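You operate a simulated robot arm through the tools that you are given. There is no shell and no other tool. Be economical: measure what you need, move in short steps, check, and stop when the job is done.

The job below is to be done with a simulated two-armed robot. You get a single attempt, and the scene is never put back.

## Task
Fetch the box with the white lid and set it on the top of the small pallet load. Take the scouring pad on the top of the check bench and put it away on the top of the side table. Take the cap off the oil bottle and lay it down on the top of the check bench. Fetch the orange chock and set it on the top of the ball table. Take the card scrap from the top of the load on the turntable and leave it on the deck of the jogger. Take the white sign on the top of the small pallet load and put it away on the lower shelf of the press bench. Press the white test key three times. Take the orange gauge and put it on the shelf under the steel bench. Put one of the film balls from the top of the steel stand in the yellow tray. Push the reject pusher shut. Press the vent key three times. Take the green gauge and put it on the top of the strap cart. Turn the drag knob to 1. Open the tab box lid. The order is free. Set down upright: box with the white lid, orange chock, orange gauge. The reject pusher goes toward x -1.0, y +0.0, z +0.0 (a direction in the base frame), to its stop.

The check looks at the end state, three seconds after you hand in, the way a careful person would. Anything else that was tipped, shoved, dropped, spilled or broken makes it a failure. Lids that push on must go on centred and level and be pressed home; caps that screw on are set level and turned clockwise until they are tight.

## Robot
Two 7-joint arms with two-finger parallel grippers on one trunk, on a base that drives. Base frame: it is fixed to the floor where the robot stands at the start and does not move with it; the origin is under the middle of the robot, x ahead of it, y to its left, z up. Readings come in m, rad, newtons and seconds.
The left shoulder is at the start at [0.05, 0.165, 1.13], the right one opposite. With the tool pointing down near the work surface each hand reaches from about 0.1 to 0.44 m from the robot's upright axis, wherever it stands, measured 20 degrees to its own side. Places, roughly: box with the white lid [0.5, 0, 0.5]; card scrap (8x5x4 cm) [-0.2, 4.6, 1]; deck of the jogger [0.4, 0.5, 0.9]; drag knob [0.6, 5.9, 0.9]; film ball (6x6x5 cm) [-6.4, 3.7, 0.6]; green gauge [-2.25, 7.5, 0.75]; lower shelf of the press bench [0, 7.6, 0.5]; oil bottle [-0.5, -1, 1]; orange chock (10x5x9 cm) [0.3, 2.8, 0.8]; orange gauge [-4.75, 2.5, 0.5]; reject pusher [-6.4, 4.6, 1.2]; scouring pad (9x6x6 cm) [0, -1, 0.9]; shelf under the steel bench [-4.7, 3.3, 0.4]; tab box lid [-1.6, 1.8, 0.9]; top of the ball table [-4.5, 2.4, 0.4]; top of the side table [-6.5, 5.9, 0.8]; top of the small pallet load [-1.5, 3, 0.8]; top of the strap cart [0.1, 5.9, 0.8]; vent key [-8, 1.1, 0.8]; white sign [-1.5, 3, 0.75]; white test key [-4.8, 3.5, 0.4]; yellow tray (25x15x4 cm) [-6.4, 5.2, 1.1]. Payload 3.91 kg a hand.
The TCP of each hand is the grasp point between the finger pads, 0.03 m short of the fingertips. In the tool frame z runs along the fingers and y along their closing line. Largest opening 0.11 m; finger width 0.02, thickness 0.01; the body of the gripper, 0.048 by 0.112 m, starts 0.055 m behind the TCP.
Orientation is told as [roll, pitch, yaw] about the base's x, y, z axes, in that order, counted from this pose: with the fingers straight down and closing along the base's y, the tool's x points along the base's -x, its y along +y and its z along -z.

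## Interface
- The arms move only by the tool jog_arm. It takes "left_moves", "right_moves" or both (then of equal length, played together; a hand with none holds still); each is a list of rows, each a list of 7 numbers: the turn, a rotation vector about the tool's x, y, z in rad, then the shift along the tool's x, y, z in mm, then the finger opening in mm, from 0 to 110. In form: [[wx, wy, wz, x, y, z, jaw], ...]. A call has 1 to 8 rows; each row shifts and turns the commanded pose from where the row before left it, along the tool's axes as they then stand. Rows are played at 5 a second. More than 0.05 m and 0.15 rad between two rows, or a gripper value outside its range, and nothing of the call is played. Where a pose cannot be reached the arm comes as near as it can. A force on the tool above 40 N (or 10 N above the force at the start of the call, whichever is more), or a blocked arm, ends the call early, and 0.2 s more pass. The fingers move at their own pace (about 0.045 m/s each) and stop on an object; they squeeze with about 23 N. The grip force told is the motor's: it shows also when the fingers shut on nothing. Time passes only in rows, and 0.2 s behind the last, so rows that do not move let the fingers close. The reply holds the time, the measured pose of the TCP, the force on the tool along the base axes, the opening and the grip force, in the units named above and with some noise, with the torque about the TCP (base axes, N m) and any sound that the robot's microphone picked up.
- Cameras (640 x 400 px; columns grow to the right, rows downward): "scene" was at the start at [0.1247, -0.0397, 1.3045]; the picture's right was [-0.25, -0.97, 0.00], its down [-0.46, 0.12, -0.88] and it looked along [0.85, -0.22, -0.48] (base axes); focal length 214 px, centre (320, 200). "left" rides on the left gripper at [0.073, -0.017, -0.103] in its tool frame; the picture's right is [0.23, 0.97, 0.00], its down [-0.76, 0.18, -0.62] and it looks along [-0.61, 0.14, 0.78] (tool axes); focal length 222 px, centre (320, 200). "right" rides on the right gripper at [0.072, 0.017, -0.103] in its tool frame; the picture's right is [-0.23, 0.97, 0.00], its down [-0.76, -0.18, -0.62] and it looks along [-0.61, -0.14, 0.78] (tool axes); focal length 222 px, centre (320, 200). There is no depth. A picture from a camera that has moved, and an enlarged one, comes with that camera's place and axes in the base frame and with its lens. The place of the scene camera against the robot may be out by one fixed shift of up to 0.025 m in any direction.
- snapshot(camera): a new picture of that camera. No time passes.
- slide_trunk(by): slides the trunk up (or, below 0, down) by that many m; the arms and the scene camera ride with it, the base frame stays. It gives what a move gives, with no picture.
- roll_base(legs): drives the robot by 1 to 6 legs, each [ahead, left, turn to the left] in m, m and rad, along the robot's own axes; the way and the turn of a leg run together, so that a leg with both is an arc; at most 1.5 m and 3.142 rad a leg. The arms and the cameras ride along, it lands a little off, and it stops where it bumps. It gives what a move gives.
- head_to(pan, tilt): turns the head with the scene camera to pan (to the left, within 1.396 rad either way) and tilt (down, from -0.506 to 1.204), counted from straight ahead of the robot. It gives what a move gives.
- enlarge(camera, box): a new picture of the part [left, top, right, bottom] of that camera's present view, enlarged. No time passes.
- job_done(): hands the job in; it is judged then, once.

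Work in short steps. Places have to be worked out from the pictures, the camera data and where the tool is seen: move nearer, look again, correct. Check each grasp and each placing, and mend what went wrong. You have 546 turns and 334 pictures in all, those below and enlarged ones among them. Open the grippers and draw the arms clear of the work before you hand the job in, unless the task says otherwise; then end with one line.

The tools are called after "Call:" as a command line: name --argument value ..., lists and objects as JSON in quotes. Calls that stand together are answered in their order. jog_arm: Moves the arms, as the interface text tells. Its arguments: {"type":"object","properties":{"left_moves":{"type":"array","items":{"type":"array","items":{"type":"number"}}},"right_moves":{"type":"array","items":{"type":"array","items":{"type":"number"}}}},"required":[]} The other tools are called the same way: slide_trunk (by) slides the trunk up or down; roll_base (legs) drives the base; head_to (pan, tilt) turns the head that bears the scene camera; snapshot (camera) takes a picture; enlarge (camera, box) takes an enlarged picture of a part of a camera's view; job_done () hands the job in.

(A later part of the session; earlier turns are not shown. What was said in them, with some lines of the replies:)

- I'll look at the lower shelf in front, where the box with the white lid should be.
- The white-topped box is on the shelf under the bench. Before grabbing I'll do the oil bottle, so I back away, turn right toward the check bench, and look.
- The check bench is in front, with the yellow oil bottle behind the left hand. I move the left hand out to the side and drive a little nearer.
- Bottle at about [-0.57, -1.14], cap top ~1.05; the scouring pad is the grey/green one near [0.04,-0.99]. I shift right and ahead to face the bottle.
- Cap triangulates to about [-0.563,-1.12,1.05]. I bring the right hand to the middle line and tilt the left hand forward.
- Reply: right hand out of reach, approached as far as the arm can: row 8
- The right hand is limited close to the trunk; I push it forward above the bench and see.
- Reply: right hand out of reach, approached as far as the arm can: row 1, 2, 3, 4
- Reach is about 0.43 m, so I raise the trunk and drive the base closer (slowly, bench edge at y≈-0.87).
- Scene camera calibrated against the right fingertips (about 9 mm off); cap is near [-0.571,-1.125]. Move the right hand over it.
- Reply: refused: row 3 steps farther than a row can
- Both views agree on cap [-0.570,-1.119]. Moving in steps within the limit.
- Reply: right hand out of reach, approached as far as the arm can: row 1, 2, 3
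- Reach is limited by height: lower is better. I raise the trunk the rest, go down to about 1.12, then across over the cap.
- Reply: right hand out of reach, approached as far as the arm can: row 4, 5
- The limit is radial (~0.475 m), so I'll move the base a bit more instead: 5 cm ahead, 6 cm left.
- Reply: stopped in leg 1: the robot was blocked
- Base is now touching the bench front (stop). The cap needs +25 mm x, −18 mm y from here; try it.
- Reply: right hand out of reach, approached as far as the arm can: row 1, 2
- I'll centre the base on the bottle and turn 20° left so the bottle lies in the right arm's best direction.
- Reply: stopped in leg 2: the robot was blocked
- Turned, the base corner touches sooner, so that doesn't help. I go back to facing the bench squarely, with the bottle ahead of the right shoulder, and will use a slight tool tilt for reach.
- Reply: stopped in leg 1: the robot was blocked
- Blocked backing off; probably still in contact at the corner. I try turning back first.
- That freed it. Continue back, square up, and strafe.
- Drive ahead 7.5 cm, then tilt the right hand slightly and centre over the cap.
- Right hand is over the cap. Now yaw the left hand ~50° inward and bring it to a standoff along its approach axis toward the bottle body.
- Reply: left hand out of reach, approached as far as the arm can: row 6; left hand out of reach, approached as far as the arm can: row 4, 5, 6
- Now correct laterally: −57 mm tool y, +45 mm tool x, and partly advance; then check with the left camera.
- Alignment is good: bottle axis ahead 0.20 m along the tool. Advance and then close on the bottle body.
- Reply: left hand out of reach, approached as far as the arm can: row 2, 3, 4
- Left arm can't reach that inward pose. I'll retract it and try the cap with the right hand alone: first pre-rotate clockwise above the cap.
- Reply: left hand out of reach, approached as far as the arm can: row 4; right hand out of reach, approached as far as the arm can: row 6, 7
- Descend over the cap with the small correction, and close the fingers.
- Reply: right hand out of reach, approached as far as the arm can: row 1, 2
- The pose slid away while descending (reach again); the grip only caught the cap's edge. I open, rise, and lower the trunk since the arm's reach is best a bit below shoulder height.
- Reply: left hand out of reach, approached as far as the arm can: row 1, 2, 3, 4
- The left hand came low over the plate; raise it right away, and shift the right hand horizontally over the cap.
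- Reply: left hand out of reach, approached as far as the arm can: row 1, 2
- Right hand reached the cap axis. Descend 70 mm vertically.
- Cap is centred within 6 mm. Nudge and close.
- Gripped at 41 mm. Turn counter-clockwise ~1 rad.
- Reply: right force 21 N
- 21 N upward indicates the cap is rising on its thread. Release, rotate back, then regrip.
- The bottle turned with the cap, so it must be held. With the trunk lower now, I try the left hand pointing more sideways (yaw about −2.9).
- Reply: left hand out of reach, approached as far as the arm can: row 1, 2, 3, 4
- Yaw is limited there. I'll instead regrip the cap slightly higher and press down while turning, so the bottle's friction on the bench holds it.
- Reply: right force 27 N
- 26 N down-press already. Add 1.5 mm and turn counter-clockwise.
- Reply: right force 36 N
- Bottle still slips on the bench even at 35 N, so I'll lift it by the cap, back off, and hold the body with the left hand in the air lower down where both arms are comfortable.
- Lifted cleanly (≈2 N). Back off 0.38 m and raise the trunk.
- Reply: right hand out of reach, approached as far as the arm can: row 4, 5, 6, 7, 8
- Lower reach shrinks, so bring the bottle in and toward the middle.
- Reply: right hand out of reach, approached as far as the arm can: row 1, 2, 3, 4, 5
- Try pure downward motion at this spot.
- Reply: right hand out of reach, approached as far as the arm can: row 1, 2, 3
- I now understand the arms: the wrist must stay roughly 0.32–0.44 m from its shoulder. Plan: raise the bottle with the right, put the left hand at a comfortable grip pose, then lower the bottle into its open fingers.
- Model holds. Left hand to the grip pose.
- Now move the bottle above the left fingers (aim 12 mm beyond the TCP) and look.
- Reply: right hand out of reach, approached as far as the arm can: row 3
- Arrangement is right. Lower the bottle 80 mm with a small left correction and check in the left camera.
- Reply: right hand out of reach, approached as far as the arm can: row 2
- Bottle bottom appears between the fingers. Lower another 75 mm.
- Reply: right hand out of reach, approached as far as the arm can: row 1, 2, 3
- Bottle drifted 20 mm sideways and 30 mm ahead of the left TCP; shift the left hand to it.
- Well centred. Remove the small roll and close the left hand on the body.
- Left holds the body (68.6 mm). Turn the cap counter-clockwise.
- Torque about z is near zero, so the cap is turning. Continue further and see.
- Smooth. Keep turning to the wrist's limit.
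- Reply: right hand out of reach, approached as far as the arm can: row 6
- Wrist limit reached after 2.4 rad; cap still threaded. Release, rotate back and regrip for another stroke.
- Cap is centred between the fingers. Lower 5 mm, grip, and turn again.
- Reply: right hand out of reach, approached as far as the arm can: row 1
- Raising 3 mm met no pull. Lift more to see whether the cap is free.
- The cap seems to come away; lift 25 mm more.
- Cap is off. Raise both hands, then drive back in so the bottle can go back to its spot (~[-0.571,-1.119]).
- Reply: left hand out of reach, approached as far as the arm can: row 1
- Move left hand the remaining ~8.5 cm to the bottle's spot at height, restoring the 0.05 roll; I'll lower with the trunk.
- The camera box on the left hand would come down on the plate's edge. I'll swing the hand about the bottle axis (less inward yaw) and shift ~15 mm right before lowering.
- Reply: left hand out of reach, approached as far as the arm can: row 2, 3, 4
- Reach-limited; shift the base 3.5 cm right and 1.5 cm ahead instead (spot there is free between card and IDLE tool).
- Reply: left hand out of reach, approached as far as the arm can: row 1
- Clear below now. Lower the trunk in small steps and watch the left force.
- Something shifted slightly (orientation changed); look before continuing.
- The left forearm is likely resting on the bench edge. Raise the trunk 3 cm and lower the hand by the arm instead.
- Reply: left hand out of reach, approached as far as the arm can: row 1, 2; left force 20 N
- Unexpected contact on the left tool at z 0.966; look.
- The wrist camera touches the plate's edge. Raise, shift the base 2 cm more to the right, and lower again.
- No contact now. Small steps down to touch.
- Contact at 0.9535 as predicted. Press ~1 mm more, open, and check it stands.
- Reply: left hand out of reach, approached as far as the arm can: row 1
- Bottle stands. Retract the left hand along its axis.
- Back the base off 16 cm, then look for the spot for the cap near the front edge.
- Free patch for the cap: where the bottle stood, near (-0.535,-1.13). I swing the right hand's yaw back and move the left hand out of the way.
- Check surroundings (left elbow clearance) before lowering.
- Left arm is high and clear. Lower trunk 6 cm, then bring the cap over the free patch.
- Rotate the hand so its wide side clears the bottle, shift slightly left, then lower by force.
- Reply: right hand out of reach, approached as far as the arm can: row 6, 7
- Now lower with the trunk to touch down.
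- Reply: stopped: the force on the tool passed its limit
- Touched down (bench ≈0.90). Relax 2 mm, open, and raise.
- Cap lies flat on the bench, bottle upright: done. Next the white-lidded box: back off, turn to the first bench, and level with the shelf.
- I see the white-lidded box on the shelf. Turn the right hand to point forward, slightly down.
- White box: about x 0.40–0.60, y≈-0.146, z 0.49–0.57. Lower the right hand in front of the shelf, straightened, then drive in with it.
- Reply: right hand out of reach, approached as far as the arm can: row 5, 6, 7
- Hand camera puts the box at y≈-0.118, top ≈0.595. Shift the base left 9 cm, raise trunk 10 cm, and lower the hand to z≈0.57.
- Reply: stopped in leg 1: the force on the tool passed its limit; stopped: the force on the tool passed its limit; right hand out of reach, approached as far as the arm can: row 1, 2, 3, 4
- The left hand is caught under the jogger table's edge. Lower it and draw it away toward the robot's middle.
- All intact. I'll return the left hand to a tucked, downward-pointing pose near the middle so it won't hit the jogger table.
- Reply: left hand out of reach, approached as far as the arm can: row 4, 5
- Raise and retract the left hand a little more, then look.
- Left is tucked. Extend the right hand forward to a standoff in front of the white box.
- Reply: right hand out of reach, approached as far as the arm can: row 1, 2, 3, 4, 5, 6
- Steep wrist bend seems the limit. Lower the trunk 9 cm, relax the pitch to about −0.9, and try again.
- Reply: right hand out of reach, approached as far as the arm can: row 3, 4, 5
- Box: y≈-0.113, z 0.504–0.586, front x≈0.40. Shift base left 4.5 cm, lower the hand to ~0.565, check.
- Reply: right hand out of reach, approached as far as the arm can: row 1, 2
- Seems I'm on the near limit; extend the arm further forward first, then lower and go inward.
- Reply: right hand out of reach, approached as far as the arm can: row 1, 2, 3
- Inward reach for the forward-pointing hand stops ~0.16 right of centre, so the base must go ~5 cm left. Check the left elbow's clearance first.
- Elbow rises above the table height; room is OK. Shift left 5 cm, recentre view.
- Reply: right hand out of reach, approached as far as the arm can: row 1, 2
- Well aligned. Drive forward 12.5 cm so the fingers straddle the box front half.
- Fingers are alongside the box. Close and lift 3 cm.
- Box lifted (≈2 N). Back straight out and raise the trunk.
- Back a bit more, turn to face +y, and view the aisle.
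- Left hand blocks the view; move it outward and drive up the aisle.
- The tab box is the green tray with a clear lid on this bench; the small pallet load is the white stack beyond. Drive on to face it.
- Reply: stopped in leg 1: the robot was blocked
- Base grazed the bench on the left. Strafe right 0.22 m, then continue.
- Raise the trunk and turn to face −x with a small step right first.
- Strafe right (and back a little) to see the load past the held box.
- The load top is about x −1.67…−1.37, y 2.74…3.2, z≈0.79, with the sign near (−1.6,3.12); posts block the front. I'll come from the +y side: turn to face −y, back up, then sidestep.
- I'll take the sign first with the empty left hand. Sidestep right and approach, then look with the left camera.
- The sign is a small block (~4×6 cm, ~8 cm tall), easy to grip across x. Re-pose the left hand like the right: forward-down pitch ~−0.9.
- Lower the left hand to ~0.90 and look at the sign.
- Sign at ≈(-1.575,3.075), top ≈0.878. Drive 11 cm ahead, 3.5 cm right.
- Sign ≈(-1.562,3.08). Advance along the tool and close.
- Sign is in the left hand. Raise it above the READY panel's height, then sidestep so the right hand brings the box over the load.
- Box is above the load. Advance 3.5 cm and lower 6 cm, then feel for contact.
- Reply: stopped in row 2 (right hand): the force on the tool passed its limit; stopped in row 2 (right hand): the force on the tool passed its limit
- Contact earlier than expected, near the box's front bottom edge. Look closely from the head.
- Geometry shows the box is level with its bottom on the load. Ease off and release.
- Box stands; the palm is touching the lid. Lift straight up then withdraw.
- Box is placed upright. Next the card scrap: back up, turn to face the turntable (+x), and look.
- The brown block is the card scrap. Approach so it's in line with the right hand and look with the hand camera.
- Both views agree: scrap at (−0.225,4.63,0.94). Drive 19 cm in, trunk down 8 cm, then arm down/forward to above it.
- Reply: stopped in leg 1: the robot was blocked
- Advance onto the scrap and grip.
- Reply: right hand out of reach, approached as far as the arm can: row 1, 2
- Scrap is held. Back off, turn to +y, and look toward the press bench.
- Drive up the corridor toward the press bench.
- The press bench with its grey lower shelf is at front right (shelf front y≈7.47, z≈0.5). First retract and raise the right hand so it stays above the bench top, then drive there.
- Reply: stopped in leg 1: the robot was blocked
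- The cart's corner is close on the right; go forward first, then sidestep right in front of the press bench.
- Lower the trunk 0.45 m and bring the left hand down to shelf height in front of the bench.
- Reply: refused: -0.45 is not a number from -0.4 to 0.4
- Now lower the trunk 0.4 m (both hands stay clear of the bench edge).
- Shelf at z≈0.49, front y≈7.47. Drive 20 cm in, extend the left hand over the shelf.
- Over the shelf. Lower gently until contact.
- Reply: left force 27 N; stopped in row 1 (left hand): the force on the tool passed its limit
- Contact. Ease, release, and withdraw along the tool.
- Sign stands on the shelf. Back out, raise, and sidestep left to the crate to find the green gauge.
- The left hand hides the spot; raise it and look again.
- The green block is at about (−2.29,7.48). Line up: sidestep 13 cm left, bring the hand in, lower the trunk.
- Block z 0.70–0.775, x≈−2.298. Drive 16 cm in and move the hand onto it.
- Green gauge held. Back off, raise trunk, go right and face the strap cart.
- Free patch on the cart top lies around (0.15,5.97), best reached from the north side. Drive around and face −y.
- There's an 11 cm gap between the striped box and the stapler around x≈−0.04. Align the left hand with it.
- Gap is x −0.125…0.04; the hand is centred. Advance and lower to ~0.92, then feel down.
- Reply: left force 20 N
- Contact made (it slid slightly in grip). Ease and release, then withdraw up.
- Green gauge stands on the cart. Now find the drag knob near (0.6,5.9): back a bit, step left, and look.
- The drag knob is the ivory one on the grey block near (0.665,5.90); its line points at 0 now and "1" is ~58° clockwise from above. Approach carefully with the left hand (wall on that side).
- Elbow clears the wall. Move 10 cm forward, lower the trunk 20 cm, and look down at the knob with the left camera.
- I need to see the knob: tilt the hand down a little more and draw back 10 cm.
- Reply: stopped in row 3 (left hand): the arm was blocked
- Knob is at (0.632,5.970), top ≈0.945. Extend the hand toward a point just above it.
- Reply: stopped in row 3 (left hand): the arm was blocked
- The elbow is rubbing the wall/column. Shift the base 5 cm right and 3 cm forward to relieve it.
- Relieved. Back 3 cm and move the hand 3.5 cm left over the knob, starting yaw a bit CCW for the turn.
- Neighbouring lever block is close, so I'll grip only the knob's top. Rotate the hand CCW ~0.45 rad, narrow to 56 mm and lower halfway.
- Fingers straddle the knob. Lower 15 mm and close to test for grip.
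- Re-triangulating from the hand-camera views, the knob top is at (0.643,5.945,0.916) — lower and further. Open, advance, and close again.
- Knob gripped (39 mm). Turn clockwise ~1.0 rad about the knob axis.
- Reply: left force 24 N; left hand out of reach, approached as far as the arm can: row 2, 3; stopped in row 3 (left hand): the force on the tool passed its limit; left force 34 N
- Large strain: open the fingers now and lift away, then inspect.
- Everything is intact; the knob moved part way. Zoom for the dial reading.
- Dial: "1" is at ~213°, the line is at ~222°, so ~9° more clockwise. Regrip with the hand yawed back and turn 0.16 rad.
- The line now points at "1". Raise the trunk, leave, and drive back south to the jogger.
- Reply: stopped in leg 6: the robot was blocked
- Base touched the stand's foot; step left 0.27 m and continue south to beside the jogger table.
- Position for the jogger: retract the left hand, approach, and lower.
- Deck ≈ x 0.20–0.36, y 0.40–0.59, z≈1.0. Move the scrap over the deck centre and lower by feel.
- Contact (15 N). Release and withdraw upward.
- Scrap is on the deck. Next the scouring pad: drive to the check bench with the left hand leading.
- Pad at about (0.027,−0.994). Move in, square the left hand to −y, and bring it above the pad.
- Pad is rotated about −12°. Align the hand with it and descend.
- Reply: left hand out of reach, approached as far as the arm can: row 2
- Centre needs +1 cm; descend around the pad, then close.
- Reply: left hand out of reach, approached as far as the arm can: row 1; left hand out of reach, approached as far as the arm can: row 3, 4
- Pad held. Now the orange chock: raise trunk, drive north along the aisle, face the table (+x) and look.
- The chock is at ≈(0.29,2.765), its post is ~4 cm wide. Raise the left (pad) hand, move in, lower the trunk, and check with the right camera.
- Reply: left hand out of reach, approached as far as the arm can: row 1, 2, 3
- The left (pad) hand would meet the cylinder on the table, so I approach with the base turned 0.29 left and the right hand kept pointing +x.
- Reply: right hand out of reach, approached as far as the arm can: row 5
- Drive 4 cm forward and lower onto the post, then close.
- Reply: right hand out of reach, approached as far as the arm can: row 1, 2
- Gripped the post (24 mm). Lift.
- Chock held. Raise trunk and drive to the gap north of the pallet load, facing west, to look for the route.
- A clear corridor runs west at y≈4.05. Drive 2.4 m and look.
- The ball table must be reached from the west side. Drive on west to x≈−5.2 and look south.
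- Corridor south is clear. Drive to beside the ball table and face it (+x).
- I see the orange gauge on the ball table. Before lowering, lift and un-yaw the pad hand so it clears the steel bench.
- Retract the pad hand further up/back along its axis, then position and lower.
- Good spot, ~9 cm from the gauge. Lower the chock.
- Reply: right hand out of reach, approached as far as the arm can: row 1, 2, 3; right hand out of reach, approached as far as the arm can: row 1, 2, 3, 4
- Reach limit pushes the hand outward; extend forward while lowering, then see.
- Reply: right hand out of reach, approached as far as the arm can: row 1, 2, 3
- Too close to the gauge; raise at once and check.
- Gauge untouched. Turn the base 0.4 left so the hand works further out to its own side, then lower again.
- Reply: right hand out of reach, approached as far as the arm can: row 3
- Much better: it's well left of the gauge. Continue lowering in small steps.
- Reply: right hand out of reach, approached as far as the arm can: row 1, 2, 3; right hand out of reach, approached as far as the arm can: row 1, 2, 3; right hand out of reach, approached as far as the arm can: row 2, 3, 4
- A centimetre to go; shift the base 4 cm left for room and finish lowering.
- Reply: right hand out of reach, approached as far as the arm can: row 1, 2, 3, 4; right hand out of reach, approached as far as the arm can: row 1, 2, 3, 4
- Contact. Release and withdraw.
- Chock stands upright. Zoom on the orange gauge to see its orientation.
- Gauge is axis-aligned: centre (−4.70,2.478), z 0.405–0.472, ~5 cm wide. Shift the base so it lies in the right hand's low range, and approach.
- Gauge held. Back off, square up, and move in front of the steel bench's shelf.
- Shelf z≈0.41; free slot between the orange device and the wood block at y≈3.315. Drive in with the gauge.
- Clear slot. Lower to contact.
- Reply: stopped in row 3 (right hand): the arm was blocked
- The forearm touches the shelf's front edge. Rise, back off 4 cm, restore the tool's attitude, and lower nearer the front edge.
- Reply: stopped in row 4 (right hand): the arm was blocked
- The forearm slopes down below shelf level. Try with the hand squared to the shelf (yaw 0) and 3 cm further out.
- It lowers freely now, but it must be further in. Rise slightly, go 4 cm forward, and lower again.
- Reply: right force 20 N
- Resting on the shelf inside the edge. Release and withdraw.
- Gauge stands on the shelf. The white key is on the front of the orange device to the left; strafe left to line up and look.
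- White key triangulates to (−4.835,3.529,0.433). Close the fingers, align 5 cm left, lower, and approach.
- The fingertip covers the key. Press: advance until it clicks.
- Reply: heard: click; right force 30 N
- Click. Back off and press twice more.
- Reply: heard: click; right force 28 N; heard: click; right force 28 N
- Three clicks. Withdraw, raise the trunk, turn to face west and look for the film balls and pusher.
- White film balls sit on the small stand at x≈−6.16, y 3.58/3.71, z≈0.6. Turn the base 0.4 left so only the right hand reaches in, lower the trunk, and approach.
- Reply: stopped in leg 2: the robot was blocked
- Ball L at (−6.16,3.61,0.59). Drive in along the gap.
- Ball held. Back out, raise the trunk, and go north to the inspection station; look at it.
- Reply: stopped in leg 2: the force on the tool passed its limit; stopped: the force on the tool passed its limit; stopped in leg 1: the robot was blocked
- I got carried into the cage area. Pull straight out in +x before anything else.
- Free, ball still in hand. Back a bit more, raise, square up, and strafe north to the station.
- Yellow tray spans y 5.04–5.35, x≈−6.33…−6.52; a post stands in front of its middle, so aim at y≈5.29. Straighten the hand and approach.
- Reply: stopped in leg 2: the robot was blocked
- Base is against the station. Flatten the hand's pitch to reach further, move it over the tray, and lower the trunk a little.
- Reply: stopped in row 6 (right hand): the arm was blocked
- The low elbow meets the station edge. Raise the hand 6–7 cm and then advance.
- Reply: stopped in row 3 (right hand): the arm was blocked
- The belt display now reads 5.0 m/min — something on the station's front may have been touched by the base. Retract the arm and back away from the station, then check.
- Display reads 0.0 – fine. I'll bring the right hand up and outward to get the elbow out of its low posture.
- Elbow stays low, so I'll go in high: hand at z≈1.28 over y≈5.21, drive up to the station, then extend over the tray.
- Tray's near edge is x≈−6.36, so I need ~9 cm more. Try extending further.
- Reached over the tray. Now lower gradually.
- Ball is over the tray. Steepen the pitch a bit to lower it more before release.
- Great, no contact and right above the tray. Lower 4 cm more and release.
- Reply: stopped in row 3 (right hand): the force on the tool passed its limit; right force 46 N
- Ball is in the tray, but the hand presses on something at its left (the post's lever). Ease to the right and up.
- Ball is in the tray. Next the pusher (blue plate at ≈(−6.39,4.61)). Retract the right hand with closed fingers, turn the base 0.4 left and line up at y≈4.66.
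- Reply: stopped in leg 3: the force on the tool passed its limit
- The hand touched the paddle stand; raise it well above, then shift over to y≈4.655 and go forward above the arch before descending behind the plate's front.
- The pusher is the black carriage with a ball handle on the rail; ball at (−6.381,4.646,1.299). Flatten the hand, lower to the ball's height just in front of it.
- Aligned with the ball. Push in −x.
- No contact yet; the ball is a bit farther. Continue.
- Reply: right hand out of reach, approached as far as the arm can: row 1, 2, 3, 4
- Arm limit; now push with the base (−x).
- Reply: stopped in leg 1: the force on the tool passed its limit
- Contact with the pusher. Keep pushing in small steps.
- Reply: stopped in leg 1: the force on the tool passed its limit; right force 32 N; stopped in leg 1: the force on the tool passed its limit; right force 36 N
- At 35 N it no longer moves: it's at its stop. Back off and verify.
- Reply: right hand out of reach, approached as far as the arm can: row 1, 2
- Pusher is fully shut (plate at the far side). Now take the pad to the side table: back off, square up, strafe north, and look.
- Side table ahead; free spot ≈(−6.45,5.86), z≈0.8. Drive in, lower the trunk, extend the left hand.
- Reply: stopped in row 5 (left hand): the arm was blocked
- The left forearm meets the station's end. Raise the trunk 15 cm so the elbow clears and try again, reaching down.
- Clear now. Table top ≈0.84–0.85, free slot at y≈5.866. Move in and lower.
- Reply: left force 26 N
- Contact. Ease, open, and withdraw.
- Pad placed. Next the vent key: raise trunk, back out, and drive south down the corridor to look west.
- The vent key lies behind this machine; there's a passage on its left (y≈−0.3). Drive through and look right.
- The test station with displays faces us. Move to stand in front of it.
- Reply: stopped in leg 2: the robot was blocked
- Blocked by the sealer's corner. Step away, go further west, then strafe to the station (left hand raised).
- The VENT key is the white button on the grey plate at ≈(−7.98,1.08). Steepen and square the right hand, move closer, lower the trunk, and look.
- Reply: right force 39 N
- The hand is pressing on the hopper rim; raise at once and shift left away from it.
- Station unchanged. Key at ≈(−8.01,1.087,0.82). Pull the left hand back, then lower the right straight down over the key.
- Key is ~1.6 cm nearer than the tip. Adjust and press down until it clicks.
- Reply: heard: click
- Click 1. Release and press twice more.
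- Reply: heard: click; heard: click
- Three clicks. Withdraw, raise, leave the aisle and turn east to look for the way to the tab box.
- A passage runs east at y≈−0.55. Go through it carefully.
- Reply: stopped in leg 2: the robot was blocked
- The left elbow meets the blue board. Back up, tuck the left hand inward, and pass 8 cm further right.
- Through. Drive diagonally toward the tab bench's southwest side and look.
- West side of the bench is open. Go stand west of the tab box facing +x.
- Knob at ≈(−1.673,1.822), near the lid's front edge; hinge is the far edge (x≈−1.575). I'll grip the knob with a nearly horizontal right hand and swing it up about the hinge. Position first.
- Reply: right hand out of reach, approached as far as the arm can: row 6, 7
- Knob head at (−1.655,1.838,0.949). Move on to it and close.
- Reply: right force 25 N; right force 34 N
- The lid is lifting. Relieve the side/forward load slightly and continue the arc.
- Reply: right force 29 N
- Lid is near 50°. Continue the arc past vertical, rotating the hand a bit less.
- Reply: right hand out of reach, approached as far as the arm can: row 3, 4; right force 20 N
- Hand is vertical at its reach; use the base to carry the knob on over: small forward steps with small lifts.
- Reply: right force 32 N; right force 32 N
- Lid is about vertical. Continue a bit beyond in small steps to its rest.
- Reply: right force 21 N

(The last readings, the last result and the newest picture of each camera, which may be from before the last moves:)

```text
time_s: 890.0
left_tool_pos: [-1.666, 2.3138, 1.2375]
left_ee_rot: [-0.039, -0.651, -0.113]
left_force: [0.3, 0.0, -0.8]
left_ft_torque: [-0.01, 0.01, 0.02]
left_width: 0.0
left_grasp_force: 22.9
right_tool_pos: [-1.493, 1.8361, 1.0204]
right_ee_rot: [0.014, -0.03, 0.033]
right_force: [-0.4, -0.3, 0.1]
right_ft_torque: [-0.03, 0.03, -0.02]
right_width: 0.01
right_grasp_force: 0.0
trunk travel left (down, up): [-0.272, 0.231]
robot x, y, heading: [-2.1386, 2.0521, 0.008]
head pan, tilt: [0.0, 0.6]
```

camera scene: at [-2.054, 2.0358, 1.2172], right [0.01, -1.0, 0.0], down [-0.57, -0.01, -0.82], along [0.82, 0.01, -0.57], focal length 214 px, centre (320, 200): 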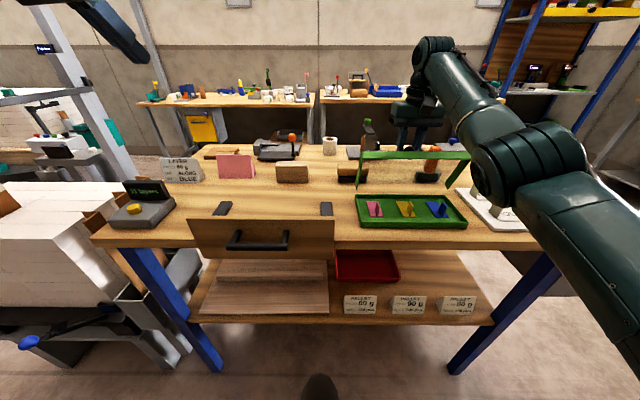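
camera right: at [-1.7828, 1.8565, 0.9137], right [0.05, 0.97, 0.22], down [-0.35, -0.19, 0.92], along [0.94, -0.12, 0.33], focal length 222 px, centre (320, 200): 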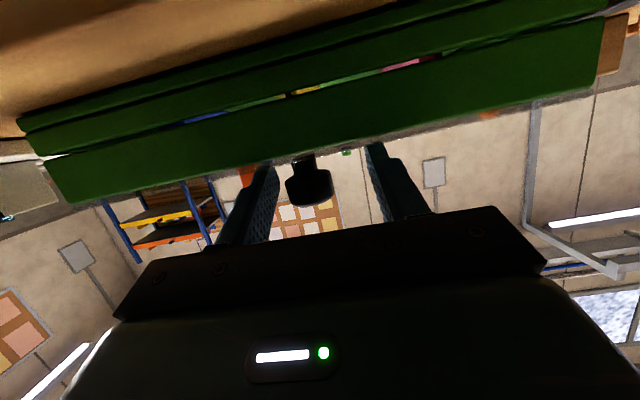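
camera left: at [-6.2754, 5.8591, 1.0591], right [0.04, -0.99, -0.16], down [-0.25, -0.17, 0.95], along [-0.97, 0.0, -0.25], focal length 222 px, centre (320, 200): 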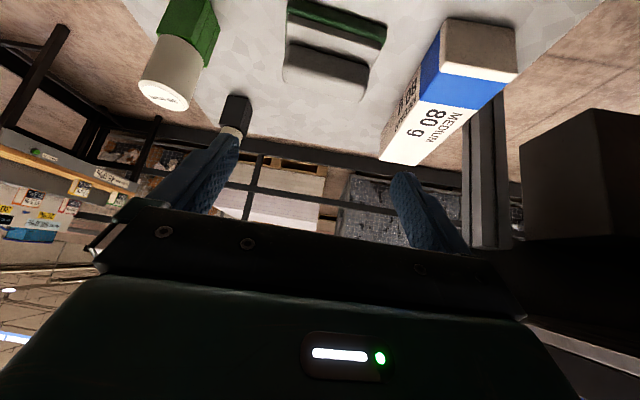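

The knob slipped out of the grip; check where the lid is.

Call:
enlarge --camera "scene" --box '[320, 100, 500, 250]'

```text
2.67 times, centred on (410, 175) of scene
camera zoom: at [-2.0107, 2.0351, 1.2173], right [0.01, -1.0, 0.0], down [-0.57, -0.01, -0.82], along [0.82, 0.01, -0.57], focal length 572 px, centre (80, 267)
```

zoom: 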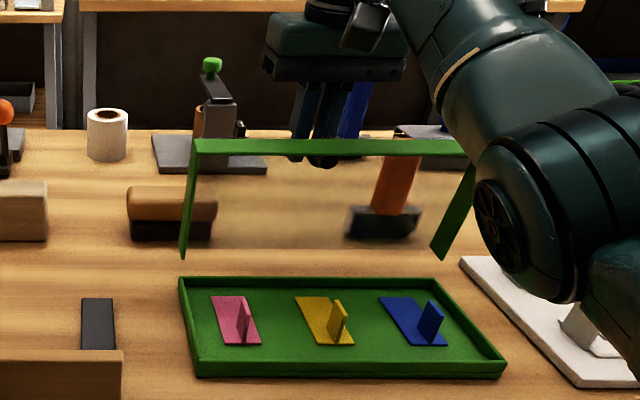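

Lid stands open at its stop. Withdraw straight up using the trunk, then back away and check.

Call:
slide_trunk --by 0.2

Call:
roll_base --legs '[[-0.35, 0, 0]]'

Call:
enlarge --camera "scene" --box '[240, 120, 440, 260]'

```text
time_s: 892.2
left_tool_pos: [-1.6662, 2.315, 1.4374]
left_ee_rot: [-0.039, -0.652, -0.115]
left_force: [0.6, 0.2, -0.1]
left_ft_torque: [0.01, 0.0, 0.01]
left_width: 0.0
left_grasp_force: 22.9
right_tool_pos: [-1.4924, 1.8352, 1.2207]
right_ee_rot: [0.014, -0.03, 0.031]
right_force: [0.4, 0.4, -0.4]
right_ft_torque: [-0.03, -0.02, -0.04]
right_width: 0.01
right_grasp_force: 0.0
trunk travel left (down, up): [-0.472, 0.031]
robot x, y, heading: [-2.1355, 2.0549, 0.01]
head pan, tilt: [0.0, 0.6]
```

```text
time_s: 894.4
left_tool_pos: [-2.0166, 2.3113, 1.4372]
left_ee_rot: [-0.037, -0.651, -0.116]
left_force: [0.3, 0.3, -0.5]
left_ft_torque: [0.0, 0.0, -0.06]
left_width: 0.0
left_grasp_force: 23.2
right_tool_pos: [-1.844, 1.8312, 1.2205]
right_ee_rot: [0.014, -0.03, 0.027]
right_force: [-0.1, 0.1, -0.5]
right_ft_torque: [0.0, -0.05, -0.01]
right_width: 0.0098
right_grasp_force: 0.2
trunk travel left (down, up): [-0.472, 0.031]
robot x, y, heading: [-2.4878, 2.0472, 0.002]
head pan, tilt: [0.0, 0.6]
```

```text
2.86 times, centred on (340, 190) of scene
camera zoom: at [-2.3617, 2.032, 1.4174], right [0.01, -1.0, 0.0], down [-0.56, 0.0, -0.83], along [0.83, 0.01, -0.56], focal length 613 px, centre (263, 229)
```

zoom: 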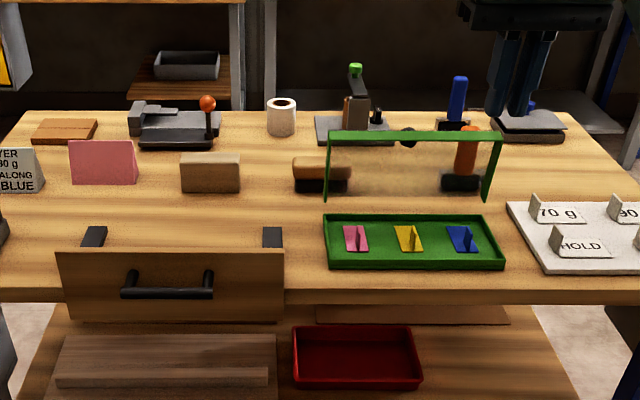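

All items are done; lid stays open. Open both grippers with the arms clear, then hand in.

Call:
jog_arm --left_moves '[[0, 0, 0, 0, 0, 0, 100], [0, 0, 0, 0, 0, 0, 100], [0, 0, 0, 0, 0, 0, 100]]' --right_moves '[[0, 0, 0, 0, 0, 0, 100], [0, 0, 0, 0, 0, 0, 100], [0, 0, 0, 0, 0, 0, 100]]'

Call:
job_done

```text
time_s: 895.2
left_tool_pos: [-2.0163, 2.31, 1.436]
left_ee_rot: [-0.037, -0.651, -0.115]
left_force: [-0.2, -0.6, 0.4]
left_ft_torque: [0.01, -0.02, -0.01]
left_width: 0.0685
left_grasp_force: 0.0
right_tool_pos: [-1.8444, 1.8306, 1.2208]
right_ee_rot: [0.014, -0.03, 0.029]
right_force: [0.5, 0.2, 0.1]
right_ft_torque: [-0.02, 0.0, -0.02]
right_width: 0.0809
right_grasp_force: 0.1
trunk travel left (down, up): [-0.472, 0.031]
robot x, y, heading: [-2.4883, 2.0474, 0.007]
head pan, tilt: [0.0, 0.6]
```

```text
The job is handed in.
```

All fourteen tasks are done and handed in, with the arms clear and grippers opened; along the way the robot bumped the bench, strap cart, turntable, pallet stand, inspection-station lever and paddle, hopper rim and cage (nothing seen moved, not all re-checked), and the oil bottle stands about 5 cm from where it started.
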